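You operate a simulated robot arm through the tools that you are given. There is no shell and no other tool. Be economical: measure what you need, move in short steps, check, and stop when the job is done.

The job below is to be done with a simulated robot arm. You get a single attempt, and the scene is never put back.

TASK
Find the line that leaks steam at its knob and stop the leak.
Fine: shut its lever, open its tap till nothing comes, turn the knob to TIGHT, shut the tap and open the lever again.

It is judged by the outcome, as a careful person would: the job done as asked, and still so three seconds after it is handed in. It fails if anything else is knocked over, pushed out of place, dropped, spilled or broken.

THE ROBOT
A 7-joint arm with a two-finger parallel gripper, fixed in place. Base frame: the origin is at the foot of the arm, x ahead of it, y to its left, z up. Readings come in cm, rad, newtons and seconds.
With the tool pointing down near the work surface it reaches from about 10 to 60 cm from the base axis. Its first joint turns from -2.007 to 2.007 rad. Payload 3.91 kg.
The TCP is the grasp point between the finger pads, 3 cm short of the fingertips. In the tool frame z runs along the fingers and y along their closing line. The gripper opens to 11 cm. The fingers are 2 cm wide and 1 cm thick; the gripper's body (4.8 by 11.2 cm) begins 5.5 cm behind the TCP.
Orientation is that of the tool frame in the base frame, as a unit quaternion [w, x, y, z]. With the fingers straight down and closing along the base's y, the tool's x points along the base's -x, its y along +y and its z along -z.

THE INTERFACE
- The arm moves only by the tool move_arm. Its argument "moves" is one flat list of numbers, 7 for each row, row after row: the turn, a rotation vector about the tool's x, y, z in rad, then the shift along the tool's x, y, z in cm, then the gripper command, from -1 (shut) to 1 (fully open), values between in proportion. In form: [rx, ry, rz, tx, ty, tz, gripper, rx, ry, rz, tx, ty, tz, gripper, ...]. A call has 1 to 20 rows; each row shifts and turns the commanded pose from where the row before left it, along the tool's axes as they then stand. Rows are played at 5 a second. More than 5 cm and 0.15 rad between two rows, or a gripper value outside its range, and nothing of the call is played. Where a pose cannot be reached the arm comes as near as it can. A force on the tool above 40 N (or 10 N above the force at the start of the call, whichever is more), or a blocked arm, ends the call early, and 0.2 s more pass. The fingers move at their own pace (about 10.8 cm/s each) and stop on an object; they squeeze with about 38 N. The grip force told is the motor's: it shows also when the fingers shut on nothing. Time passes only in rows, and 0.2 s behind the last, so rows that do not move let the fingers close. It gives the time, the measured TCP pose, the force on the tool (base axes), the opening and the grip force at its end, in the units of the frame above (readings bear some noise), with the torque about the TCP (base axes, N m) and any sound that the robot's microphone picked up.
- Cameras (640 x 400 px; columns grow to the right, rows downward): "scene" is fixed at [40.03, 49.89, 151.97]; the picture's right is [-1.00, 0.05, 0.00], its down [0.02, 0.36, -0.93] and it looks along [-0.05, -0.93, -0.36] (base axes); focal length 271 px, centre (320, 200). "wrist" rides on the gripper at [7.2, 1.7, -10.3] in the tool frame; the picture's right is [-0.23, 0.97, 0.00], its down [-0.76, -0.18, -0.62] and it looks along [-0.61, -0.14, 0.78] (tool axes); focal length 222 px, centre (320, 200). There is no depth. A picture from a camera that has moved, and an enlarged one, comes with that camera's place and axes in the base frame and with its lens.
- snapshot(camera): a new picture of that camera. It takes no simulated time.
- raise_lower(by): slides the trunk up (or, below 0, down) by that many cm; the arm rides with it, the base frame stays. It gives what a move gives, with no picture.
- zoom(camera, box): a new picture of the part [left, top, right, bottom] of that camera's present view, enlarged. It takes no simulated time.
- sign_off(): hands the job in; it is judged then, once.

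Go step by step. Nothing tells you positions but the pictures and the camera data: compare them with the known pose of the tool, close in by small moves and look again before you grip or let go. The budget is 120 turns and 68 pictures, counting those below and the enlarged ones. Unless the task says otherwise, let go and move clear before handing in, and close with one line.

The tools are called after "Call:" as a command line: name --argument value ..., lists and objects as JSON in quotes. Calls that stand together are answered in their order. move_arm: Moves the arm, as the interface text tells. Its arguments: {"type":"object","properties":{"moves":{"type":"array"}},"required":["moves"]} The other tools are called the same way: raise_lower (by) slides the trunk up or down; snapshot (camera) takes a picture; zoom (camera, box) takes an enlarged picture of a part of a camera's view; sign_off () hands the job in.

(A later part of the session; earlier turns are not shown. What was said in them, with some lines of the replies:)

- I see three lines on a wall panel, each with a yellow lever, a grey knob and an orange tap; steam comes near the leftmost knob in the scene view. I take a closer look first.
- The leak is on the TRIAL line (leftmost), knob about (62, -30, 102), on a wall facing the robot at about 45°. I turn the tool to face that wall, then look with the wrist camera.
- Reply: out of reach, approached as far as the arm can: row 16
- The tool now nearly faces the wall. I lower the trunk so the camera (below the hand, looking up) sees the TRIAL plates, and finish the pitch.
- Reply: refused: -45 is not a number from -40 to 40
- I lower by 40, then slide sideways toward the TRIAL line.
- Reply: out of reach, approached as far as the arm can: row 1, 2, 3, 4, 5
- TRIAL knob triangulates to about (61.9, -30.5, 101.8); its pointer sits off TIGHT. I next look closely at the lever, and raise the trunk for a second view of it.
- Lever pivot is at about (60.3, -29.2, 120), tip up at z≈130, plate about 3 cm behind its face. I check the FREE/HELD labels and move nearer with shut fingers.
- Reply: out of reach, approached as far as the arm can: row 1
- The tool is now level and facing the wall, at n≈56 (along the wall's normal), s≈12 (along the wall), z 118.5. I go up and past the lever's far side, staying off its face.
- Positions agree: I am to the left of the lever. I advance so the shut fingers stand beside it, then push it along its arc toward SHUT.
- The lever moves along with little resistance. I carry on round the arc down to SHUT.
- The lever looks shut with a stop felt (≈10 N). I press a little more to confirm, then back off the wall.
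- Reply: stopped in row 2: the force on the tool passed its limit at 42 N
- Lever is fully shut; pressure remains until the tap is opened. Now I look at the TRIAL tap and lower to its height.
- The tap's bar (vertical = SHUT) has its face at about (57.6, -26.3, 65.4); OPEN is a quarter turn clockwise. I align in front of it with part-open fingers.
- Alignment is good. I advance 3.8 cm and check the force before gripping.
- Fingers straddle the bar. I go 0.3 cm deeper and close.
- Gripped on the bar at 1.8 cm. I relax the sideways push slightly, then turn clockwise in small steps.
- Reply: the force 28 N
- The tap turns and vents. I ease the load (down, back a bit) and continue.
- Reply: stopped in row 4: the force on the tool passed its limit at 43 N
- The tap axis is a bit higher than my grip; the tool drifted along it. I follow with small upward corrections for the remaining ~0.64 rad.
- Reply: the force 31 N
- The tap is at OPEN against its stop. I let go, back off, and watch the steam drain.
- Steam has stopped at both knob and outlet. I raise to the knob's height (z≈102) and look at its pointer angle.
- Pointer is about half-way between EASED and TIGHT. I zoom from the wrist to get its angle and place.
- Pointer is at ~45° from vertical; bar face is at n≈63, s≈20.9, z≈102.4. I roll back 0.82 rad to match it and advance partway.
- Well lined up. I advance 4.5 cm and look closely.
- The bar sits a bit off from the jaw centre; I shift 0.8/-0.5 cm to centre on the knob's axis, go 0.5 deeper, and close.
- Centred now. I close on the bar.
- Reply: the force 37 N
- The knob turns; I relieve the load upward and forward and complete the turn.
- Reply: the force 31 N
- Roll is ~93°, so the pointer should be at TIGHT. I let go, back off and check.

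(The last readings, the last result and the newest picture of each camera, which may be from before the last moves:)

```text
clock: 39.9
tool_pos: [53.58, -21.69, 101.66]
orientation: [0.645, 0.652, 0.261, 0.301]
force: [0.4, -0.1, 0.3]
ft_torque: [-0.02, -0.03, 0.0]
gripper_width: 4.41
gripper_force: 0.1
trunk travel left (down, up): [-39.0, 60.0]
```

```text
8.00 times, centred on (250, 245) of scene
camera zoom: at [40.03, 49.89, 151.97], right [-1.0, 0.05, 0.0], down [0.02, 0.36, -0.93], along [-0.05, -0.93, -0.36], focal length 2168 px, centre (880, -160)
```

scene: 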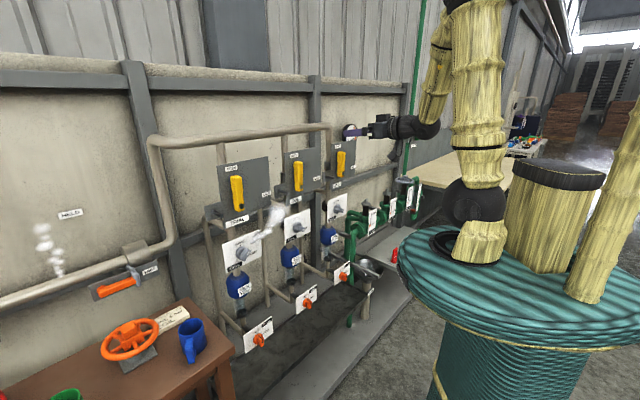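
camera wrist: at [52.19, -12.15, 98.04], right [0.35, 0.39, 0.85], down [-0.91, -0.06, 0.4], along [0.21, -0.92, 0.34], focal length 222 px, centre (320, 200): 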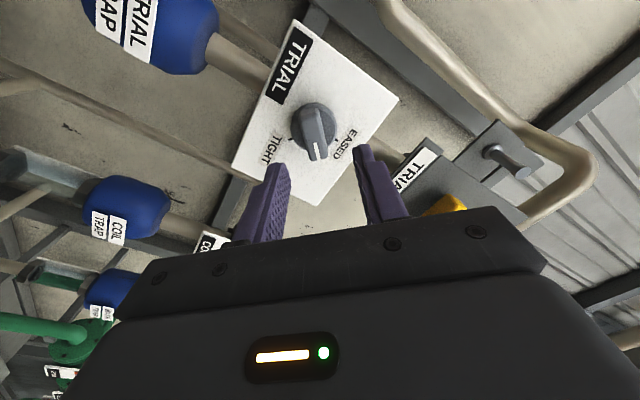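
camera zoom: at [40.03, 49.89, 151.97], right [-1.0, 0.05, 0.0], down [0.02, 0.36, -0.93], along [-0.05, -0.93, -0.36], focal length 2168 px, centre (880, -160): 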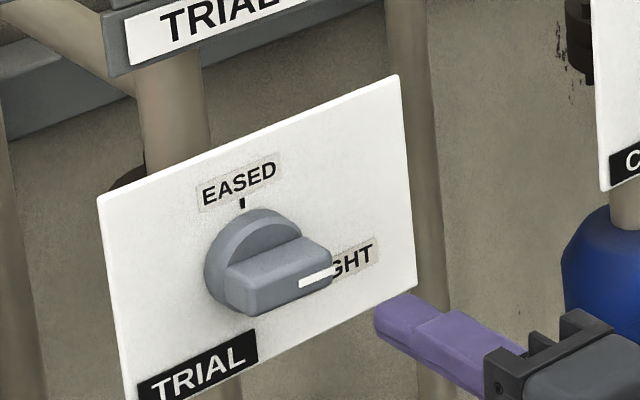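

From the tick marks, TIGHT lies about 120° from EASED, not 90°; the pointer is at ~95°. I re-grip in the same pose and turn on ~25° more.

Call:
move_arm --moves '[0, 0, 0, 0, 0, 4, -0.2, 0, 0, 0, 0, 0, 4, -0.2, 0, 0, 0, 0, 0, 0, -1, 0, 0, 0, 0, 0, 0, -1]'

Call:
move_arm --moves '[0, 0, 0.1, 0, 0.05, 0, -1, 0, 0, 0.1, 0, 0.05, 0, -1, 0, 0, 0.1, 0, 0, 0, -1, 0, 0, 0.1, 0, 0, 0, -1]'

```text
clock: 40.9
tool_pos: [59.18, -27.3, 101.99]
orientation: [0.647, 0.649, 0.26, 0.304]
force: [9.7, -10.3, 24.1]
ft_torque: [-0.42, -0.21, -0.4]
gripper_width: 1.78
gripper_force: 45.3
trunk travel left (down, up): [-39.0, 60.0]
```

```text
clock: 41.7
tool_pos: [59.25, -27.22, 102.22]
orientation: [0.602, 0.677, 0.17, 0.386]
force: [1.0, -2.1, 7.0]
ft_torque: [-0.13, -0.1, -0.25]
gripper_width: 1.77
gripper_force: 45.2
trunk travel left (down, up): [-39.0, 60.0]
stopped in row 3: the force on the tool passed its limit at 41 N (the readings are from after the stop); the commanded pose is now the measured one
```

Call:
move_arm --moves '[0, 0, 0.08, 0, 0.05, 0, -1, 0, 0, 0.08, 0, 0.05, 0, -1, 0, 0, 0.06, 0, 0, 0, -1]'

Call:
zoom --camera "scene" --box '[210, 220, 290, 270]'

```text
clock: 42.5
tool_pos: [59.27, -27.39, 102.37]
orientation: [0.557, 0.692, 0.095, 0.449]
force: [-0.1, -6.2, 11.1]
ft_torque: [-0.78, 0.71, -0.28]
gripper_width: 1.76
gripper_force: 45.2
trunk travel left (down, up): [-39.0, 60.0]
```

```text
8.00 times, centred on (250, 245) of scene
camera zoom: at [40.03, 49.89, 151.97], right [-1.0, 0.05, 0.0], down [0.02, 0.36, -0.93], along [-0.05, -0.93, -0.36], focal length 2168 px, centre (880, -160)
```

zoom: 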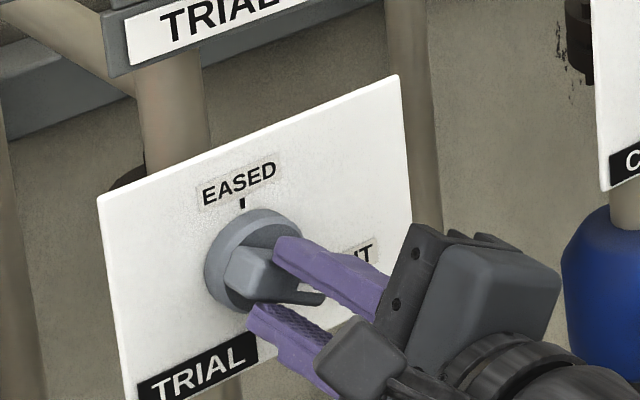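

Roll reads ~121° and the turning torque has risen (stop). I nudge a touch more to seat it, then release and check.

Call:
move_arm --moves '[0, 0, 0.07, 0, 0, 0, -1, 0, 0, 0, 0, 0, 0, -1]'

Call:
move_arm --moves '[0, 0, 0, 0, 0, 0, -0.2, 0, 0, 0, 0, 0, 0, -0.2, 0, 0, 0, 0, 0, -4, -0.2, 0, 0, 0, 0, 0, -4, -0.2]'

Call:
zoom --camera "wrist" --box '[240, 50, 400, 150]'

Call:
zoom --camera "scene" --box '[210, 210, 322, 280]'

```text
clock: 43.1
tool_pos: [59.27, -27.21, 102.33]
orientation: [0.541, 0.695, 0.071, 0.469]
force: [0.6, -7.5, 15.6]
ft_torque: [-1.07, 0.61, -0.09]
gripper_width: 1.89
gripper_force: 45.1
trunk travel left (down, up): [-39.0, 60.0]
```

```text
clock: 44.1
tool_pos: [53.49, -21.82, 102.04]
orientation: [0.539, 0.696, 0.074, 0.469]
force: [0.4, -0.1, -0.1]
ft_torque: [-0.04, -0.01, -0.01]
gripper_width: 4.39
gripper_force: 0.1
trunk travel left (down, up): [-39.0, 60.0]
```

```text
4.00 times, centred on (320, 100) of wrist
camera zoom: at [49.1, -10.92, 107.3], right [-0.52, -0.54, 0.67], down [-0.8, 0.04, -0.6], along [0.29, -0.84, -0.45], focal length 888 px, centre (320, 600)
```

zoom: 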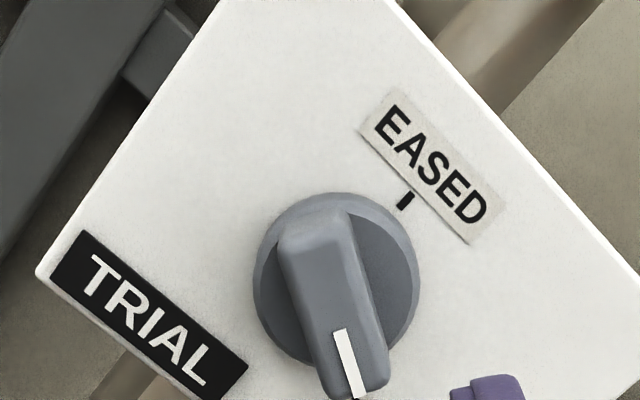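

```text
5.71 times, centred on (266, 245) of scene
camera zoom: at [40.03, 49.89, 151.97], right [-1.0, 0.05, 0.0], down [0.02, 0.36, -0.93], along [-0.05, -0.93, -0.36], focal length 1548 px, centre (629, -57)
```

zoom: 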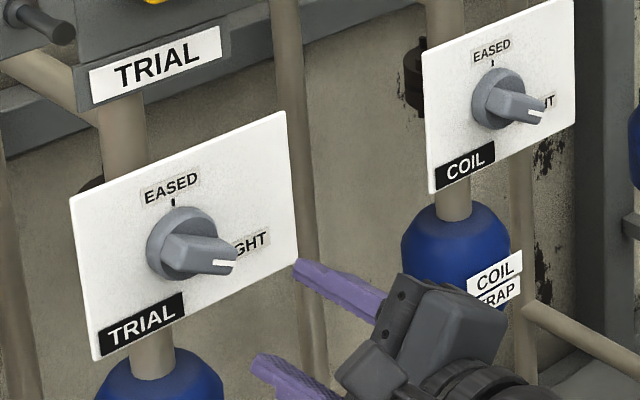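

The knob now points to TIGHT, like the COIL one. Next I roll back, lower to the tap and shut it.

Call:
move_arm --moves '[0, 0, -0.14, 0, 0, -2, -0.2, 0, 0, -0.14, 0, 0, 0, -0.2, 0, 0, -0.14, 0, 0, 0, -0.2, 0, 0, -0.14, 0, 0, 0, -0.2]'

Call:
raise_lower --by -36

Call:
zoom --camera "wrist" --box '[220, 60, 420, 185]'

Call:
zoom --camera "scene" --box '[220, 300, 310, 356]'

```text
clock: 45.1
tool_pos: [52.03, -20.45, 101.91]
orientation: [0.648, 0.649, 0.263, 0.3]
force: [0.0, 0.5, -0.3]
ft_torque: [0.02, -0.02, 0.01]
gripper_width: 4.4
gripper_force: 0.0
trunk travel left (down, up): [-39.0, 60.0]
```

```text
clock: 48.6
tool_pos: [51.97, -20.3, 65.98]
orientation: [0.648, 0.648, 0.262, 0.301]
force: [0.6, 0.2, -0.4]
ft_torque: [0.02, 0.02, -0.01]
gripper_width: 4.4
gripper_force: 0.1
trunk travel left (down, up): [-3.0, 96.0]
```

```text
3.20 times, centred on (320, 122) of wrist
camera zoom: at [49.23, -7.96, 67.81], right [-0.2, -0.19, 0.96], down [-0.96, -0.13, -0.23], along [0.16, -0.97, -0.16], focal length 711 px, centre (320, 448)
```

zoom: 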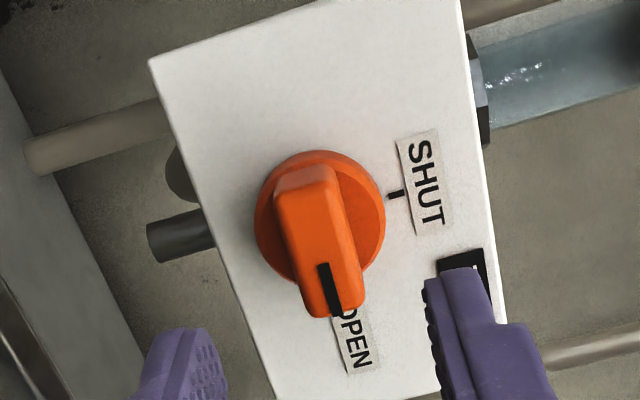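

```text
7.11 times, centred on (265, 328) of scene
camera zoom: at [40.03, 49.89, 151.97], right [-1.0, 0.05, 0.0], down [0.02, 0.36, -0.93], along [-0.05, -0.93, -0.36], focal length 1927 px, centre (711, -710)
```

zoom: 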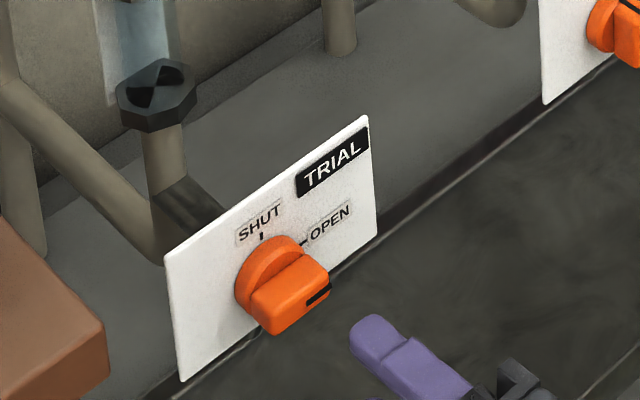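

The tap is aligned with the jaws. I advance 6.8 cm and grip.

Call:
move_arm --moves '[0, 0, 0, 0, 0, 3.8, -0.2, 0, 0, 0, 0, 0, 3, -0.2, 0, 0, 0, 0, 0, 0, -1, 0, 0, 0, 0, 0, 0, -1]'

Call:
zoom --camera "wrist" --box '[220, 60, 420, 185]'

```text
clock: 49.6
tool_pos: [57.01, -24.97, 65.97]
orientation: [0.647, 0.65, 0.262, 0.3]
force: [-3.4, 0.7, -7.6]
ft_torque: [0.07, 1.18, 0.04]
gripper_width: 1.84
gripper_force: 45.1
trunk travel left (down, up): [-3.0, 96.0]
```

```text
3.20 times, centred on (320, 122) of wrist
camera zoom: at [54.21, -12.61, 67.82], right [-0.2, -0.19, 0.96], down [-0.97, -0.13, -0.23], along [0.16, -0.97, -0.16], focal length 711 px, centre (320, 448)
```

zoom: 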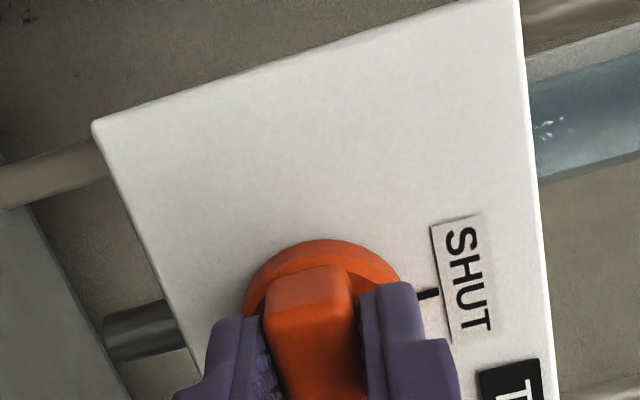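

Call:
move_arm --moves '[0, 0, -0.12, 0, -0.08, 0, -1, 0, 0, -0.12, 0, -0.08, 0, -1, 0, 0, -0.12, 0, -0.08, 0, -1, 0, 0, -0.12, 0, -0.08, 0, -1, 0, 0, -0.12, 0, -0.08, 0, -1]'

```text
clock: 50.8
tool_pos: [57.01, -25.16, 65.53]
orientation: [0.707, 0.543, 0.443, 0.095]
force: [-12.0, 7.7, -15.8]
ft_torque: [1.14, 1.01, 0.51]
gripper_width: 1.85
gripper_force: 44.6
trunk travel left (down, up): [-3.0, 96.0]
```

Call:
move_arm --moves '[0, 0, -0.1, 0, -0.2, -0.15, -1, 0, 0, -0.12, 0, -0.11, 0, -1, 0, 0, -0.12, 0, -0.11, 0, -1, 0, 0, -0.12, 0, -0.11, 0, -1, 0, 0, -0.12, 0, -0.11, 0, -1]'

```text
clock: 52.0
tool_pos: [56.76, -25.14, 65.4]
orientation: [0.707, 0.391, 0.58, -0.11]
force: [26.5, -10.8, 12.7]
ft_torque: [0.26, 0.44, -0.26]
gripper_width: 1.83
gripper_force: 45.1
trunk travel left (down, up): [-3.0, 96.0]
```

Call:
move_arm --moves '[0, 0, 0, -0.05, 0.15, 0.25, -1, 0, 0, -0.12, 0, -0.05, 0, -1, 0, 0, -0.12, 0, -0.05, 0, -1, 0, 0, -0.12, 0, -0.05, 0, -1, 0, 0, -0.1, 0, 0, 0, -1]'

Call:
zoom --camera "scene" --box '[220, 300, 310, 356]'

```text
clock: 53.2
tool_pos: [56.6, -25.4, 65.45]
orientation: [0.662, 0.251, 0.652, -0.27]
force: [-20.1, 21.1, -12.0]
ft_torque: [0.93, -0.15, -0.69]
gripper_width: 1.84
gripper_force: 45.2
trunk travel left (down, up): [-3.0, 96.0]
```

```text
7.11 times, centred on (265, 328) of scene
camera zoom: at [40.03, 49.89, 151.97], right [-1.0, 0.05, 0.0], down [0.02, 0.36, -0.93], along [-0.05, -0.93, -0.36], focal length 1927 px, centre (711, -710)
```

zoom: 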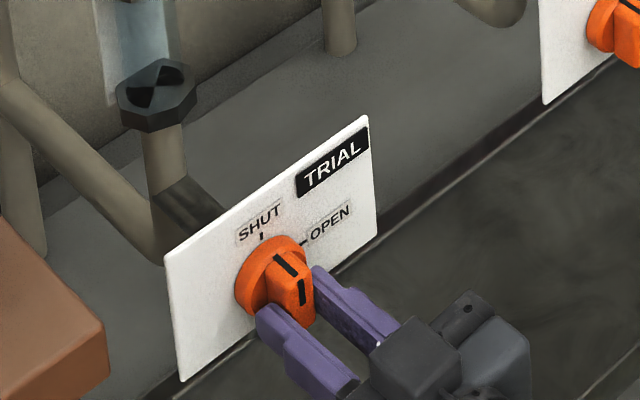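

The tap looks as at the start (SHUT). I seat it a touch more, release and back off.

Call:
move_arm --moves '[0, 0, -0.06, 0, 0, -0.1, -1, 0, 0, 0, 0, 0, 0, -1]'

Call:
move_arm --moves '[0, 0, 0, 0, 0, 0, -0.2, 0, 0, 0, 0, 0, 0, -0.2, 0, 0, 0, 0, 0, -4, -0.2, 0, 0, 0, 0, 0, -4, -0.2]'

Call:
zoom --camera "scene" --box '[220, 300, 310, 356]'

Call:
zoom --camera "wrist" --box '[220, 60, 420, 185]'

```text
clock: 53.8
tool_pos: [56.56, -25.61, 65.36]
orientation: [0.654, 0.233, 0.66, -0.289]
force: [-3.7, -4.7, -1.8]
ft_torque: [0.88, -0.72, -0.96]
gripper_width: 1.88
gripper_force: 45.0
trunk travel left (down, up): [-3.0, 96.0]
```

```text
clock: 54.8
tool_pos: [50.75, -20.04, 65.11]
orientation: [0.654, 0.231, 0.661, -0.287]
force: [-0.9, -0.1, -0.1]
ft_torque: [0.0, 0.02, 0.0]
gripper_width: 4.42
gripper_force: 0.0
trunk travel left (down, up): [-3.0, 96.0]
```

```text
7.11 times, centred on (265, 328) of scene
camera zoom: at [40.03, 49.89, 151.97], right [-1.0, 0.05, 0.0], down [0.02, 0.36, -0.93], along [-0.05, -0.93, -0.36], focal length 1927 px, centre (711, -710)
```

zoom: 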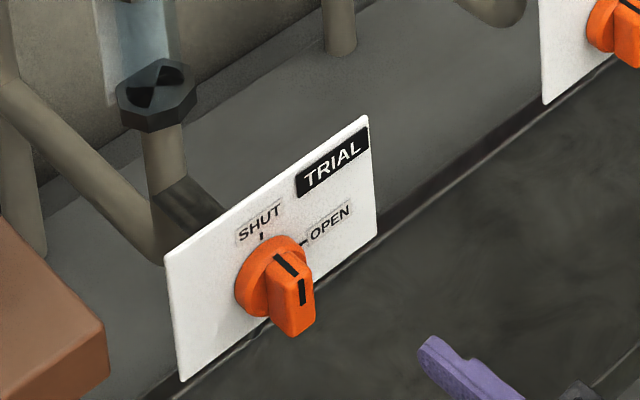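

```text
3.20 times, centred on (320, 122) of wrist
camera zoom: at [44.01, -12.06, 57.53], right [0.67, 0.72, 0.15], down [-0.55, 0.35, 0.76], along [0.5, -0.59, 0.63], focal length 711 px, centre (320, 448)
```

zoom: 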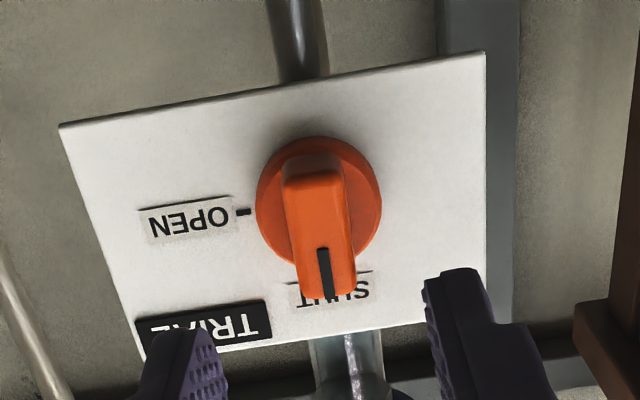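

Tap is back at SHUT. Now I close the fingers, move to beneath the lever's end (s≈12.8, z≈115), and re-open it by pushing up along its arc.

Call:
move_arm --moves '[0, 0, 0.077, 0, 0, 0, -1, 0, 0, 0, 0, -3.8, 0, -1, 0, 0, 0, 0, -3.8, 0, -1]'

Call:
raise_lower --by 40

Call:
raise_lower --by 10

Call:
snapshot --camera "wrist"

Call:
zoom --camera "scene" --box '[180, 140, 340, 240]'

```text
clock: 55.6
tool_pos: [45.59, -25.54, 65.13]
orientation: [0.665, 0.256, 0.651, -0.262]
force: [0.3, 0.3, -0.3]
ft_torque: [0.02, 0.0, -0.01]
gripper_width: 0.0
gripper_force: 37.2
trunk travel left (down, up): [-3.0, 96.0]
```

```text
clock: 59.4
tool_pos: [45.67, -25.46, 105.17]
orientation: [0.664, 0.257, 0.651, -0.263]
force: [0.2, -0.6, -0.9]
ft_torque: [0.0, 0.0, -0.03]
gripper_width: 0.01
gripper_force: 37.8
trunk travel left (down, up): [-43.0, 56.0]
```

```text
clock: 60.7
tool_pos: [45.67, -25.52, 115.24]
orientation: [0.665, 0.256, 0.651, -0.262]
force: [0.2, 0.1, 0.6]
ft_torque: [0.03, -0.02, -0.02]
gripper_width: 0.01
gripper_force: 37.5
trunk travel left (down, up): [-53.0, 46.0]
```

```text
15 pictures are left
camera wrist: at [39.3, -17.19, 107.65], right [0.66, 0.71, 0.23], down [-0.59, 0.31, 0.75], along [0.47, -0.63, 0.62], focal length 222 px, centre (320, 200)
```

wrist: 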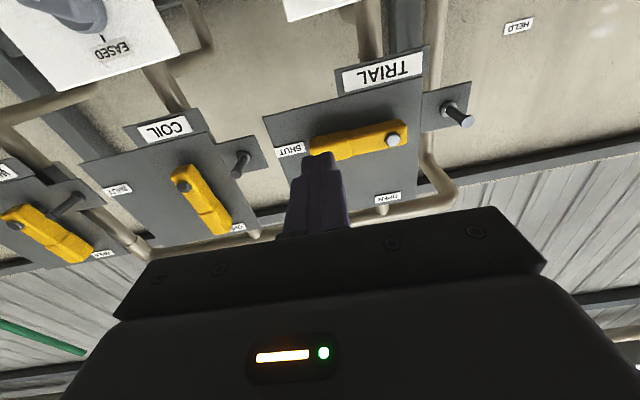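

```text
4.00 times, centred on (260, 190) of scene
camera zoom: at [40.03, 49.89, 151.97], right [-1.0, 0.05, 0.0], down [0.02, 0.36, -0.93], along [-0.05, -0.93, -0.36], focal length 1084 px, centre (560, 240)
```

zoom: 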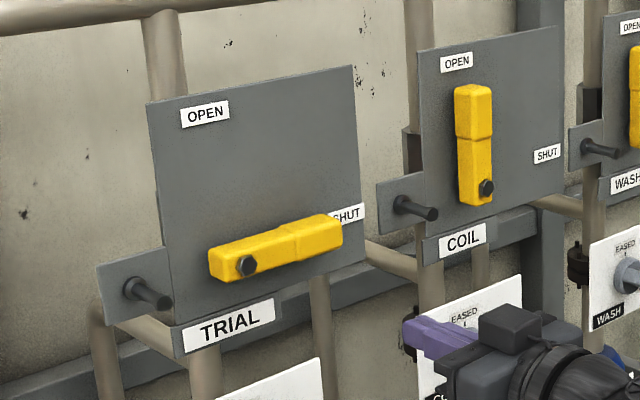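

Steam is gone at the knob; lever is still horizontal. I advance under its end.

Call:
move_arm --moves '[0, 0, 0, 0, 0, 4, -1, 0, 0, 0, 0, 0, 4, -1, 0, 0, 0, 0, 0, 2.5, -1, 0, 0, 0, 0, 0, 1.6, -1]'

Call:
zoom --camera "wrist" --box '[160, 0, 480, 200]'

```text
clock: 61.7
tool_pos: [54.46, -33.78, 115.46]
orientation: [0.665, 0.256, 0.651, -0.263]
force: [0.4, -0.9, -0.2]
ft_torque: [0.01, 0.02, -0.01]
gripper_width: 0.0
gripper_force: 38.0
trunk travel left (down, up): [-53.0, 46.0]
```

```text
2.00 times, centred on (320, 100) of wrist
camera zoom: at [48.12, -25.43, 107.91], right [0.66, 0.72, 0.23], down [-0.59, 0.31, 0.75], along [0.47, -0.63, 0.62], focal length 444 px, centre (320, 400)
```

zoom: 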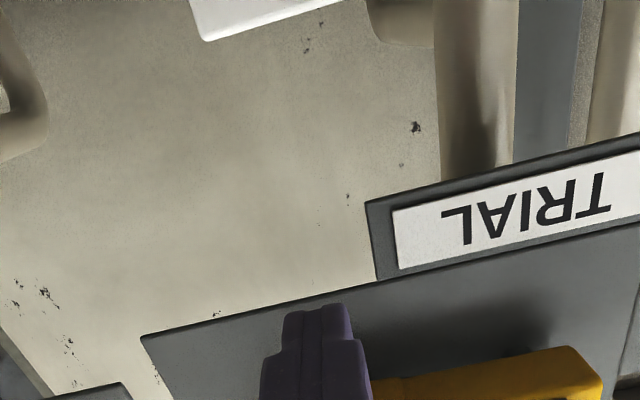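

Fingers are just below the lever's end. I push it up along the arc toward OPEN.

Call:
move_arm --moves '[0, 0, 0, -1.74, -0.15, 0, -1, 0, 0, 0, -2.03, -0.44, 0, -1, 0, 0, 0, -2.08, 0.09, 0, -1, 0, 0, 0, -1.98, 0.64, 0, -1, 0, 0, 0, -1.76, 1.12, 0, -1, 0, 0, 0, -1.39, 1.54, 0, -1, 0, 0, 0, -0.96, 1.85, 0, -1, 0, 0, 0, 0, 0.5, 0, -1]'

Call:
zoom --camera "scene" --box '[180, 140, 340, 240]'

```text
clock: 63.5
tool_pos: [57.81, -30.03, 127.3]
orientation: [0.664, 0.258, 0.65, -0.264]
force: [-5.2, -2.5, 1.3]
ft_torque: [-0.01, -0.02, -0.1]
gripper_width: 0.0
gripper_force: 38.0
trunk travel left (down, up): [-53.0, 46.0]
```

```text
4.00 times, centred on (260, 190) of scene
camera zoom: at [40.03, 49.89, 151.97], right [-1.0, 0.05, 0.0], down [0.02, 0.36, -0.93], along [-0.05, -0.93, -0.36], focal length 1084 px, centre (560, 240)
```

zoom: 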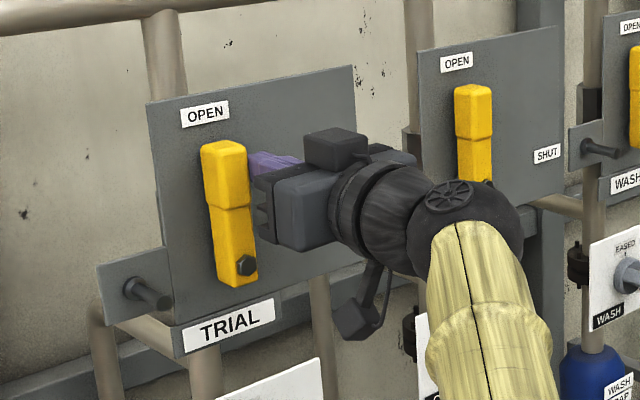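

The lever is upright; I press a bit more to feel the stop, then back off.

Call:
move_arm --moves '[0, 0, 0, 0, 0.4, 0, -1, 0, 0, 0, 0, 0.3, 0, -1]'

Call:
move_arm --moves '[0, 0, 0, 0, -1.5, 0, -1, 0, 0, 0, 0, 0, -4, -1, 0, 0, 0, 0, 0, -4, -1, 0, 0, 0, 0, 0, 0, -1, 0, 0, 0, 0, 0, 0, -1, 0, 0, 0, 0, 0, 0, -1]'

Call:
zoom --camera "scene" --box '[180, 140, 340, 240]'

Call:
snapshot --camera "scene"

```text
clock: 64.1
tool_pos: [57.76, -29.84, 127.39]
orientation: [0.664, 0.261, 0.649, -0.265]
force: [-16.1, -9.3, -1.9]
ft_torque: [0.02, 0.12, -0.47]
gripper_width: 0.01
gripper_force: 37.5
trunk travel left (down, up): [-53.0, 46.0]
```

```text
clock: 65.5
tool_pos: [51.39, -24.97, 127.24]
orientation: [0.665, 0.256, 0.651, -0.263]
force: [0.8, -0.6, 0.4]
ft_torque: [0.02, 0.0, 0.0]
gripper_width: 0.03
gripper_force: 37.9
trunk travel left (down, up): [-53.0, 46.0]
```

```text
4.00 times, centred on (260, 190) of scene
camera zoom: at [40.03, 49.89, 151.97], right [-1.0, 0.05, 0.0], down [0.02, 0.36, -0.93], along [-0.05, -0.93, -0.36], focal length 1084 px, centre (560, 240)
```

zoom: 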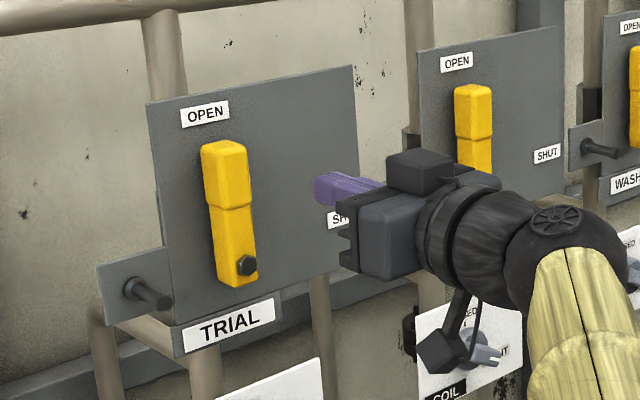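

```text
10 pictures are left
```

scene: 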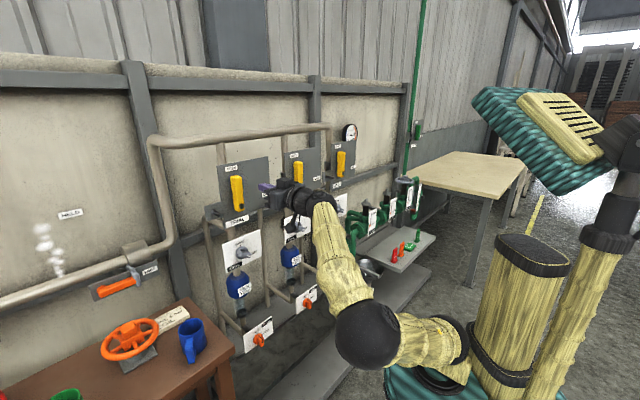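

The lever is at OPEN and no steam shows at the TRIAL knob. I draw back and wait a few seconds to confirm it holds under pressure.

Call:
move_arm --moves '[0, 0, 0, 0, 0, -4, -1, 0, 0, 0, 0, -3, 0, -1, 0, 0, 0, 0, 0, 0, -1, 0, 0, 0, 0, 0, 0, -1, 0, 0, 0, 0, 0, 0, -1, 0, 0, 0, 0, 0, 0, -1, 0, 0, 0, 0, 0, 0, -1, 0, 0, 0, 0, 0, 0, -1, 0, 0, 0, 0, 0, 0, -1, 0, 0, 0, 0, 0, 0, -1, 0, 0, 0, 0, 0, 0, -1, 0, 0, 0, 0, 0, 0, -1, 0, 0, 0, 0, 0, 0, -1, 0, 0, 0, 0, 0, 0, -1, 0, 0, 0, 0, 0, 0, -1]'

Call:
zoom --camera "scene" --box '[190, 150, 350, 360]'

```text
clock: 68.7
tool_pos: [46.54, -24.48, 126.9]
orientation: [0.665, 0.257, 0.651, -0.263]
force: [0.8, -0.4, -0.2]
ft_torque: [0.03, -0.04, -0.02]
gripper_width: 0.03
gripper_force: 37.1
trunk travel left (down, up): [-53.0, 46.0]
```

```text
1.90 times, centred on (270, 255) of scene
camera zoom: at [40.03, 49.89, 151.97], right [-1.0, 0.05, 0.0], down [0.02, 0.36, -0.93], along [-0.05, -0.93, -0.36], focal length 516 px, centre (415, 95)
```

zoom: 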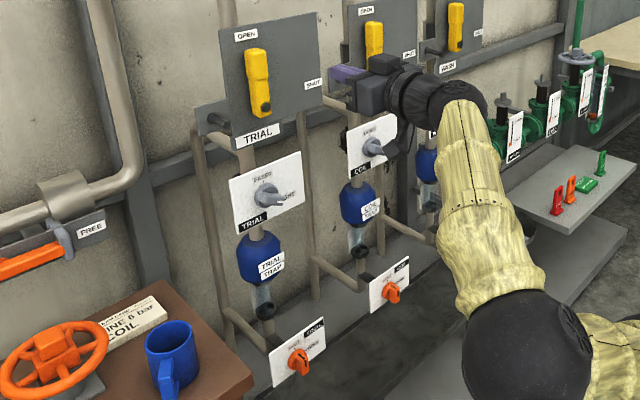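

The TRIAL line stays dry with its lever open, its tap shut and its knob at TIGHT, and the arm is clear. I hand the job in.

Call:
sign_off

```text
The job is handed in.
```

The leak was on the TRIAL line and is stopped: its knob is at TIGHT, its tap is shut and its lever is open again, with no steam showing at the knob about 4 seconds after the lever was re-opened.
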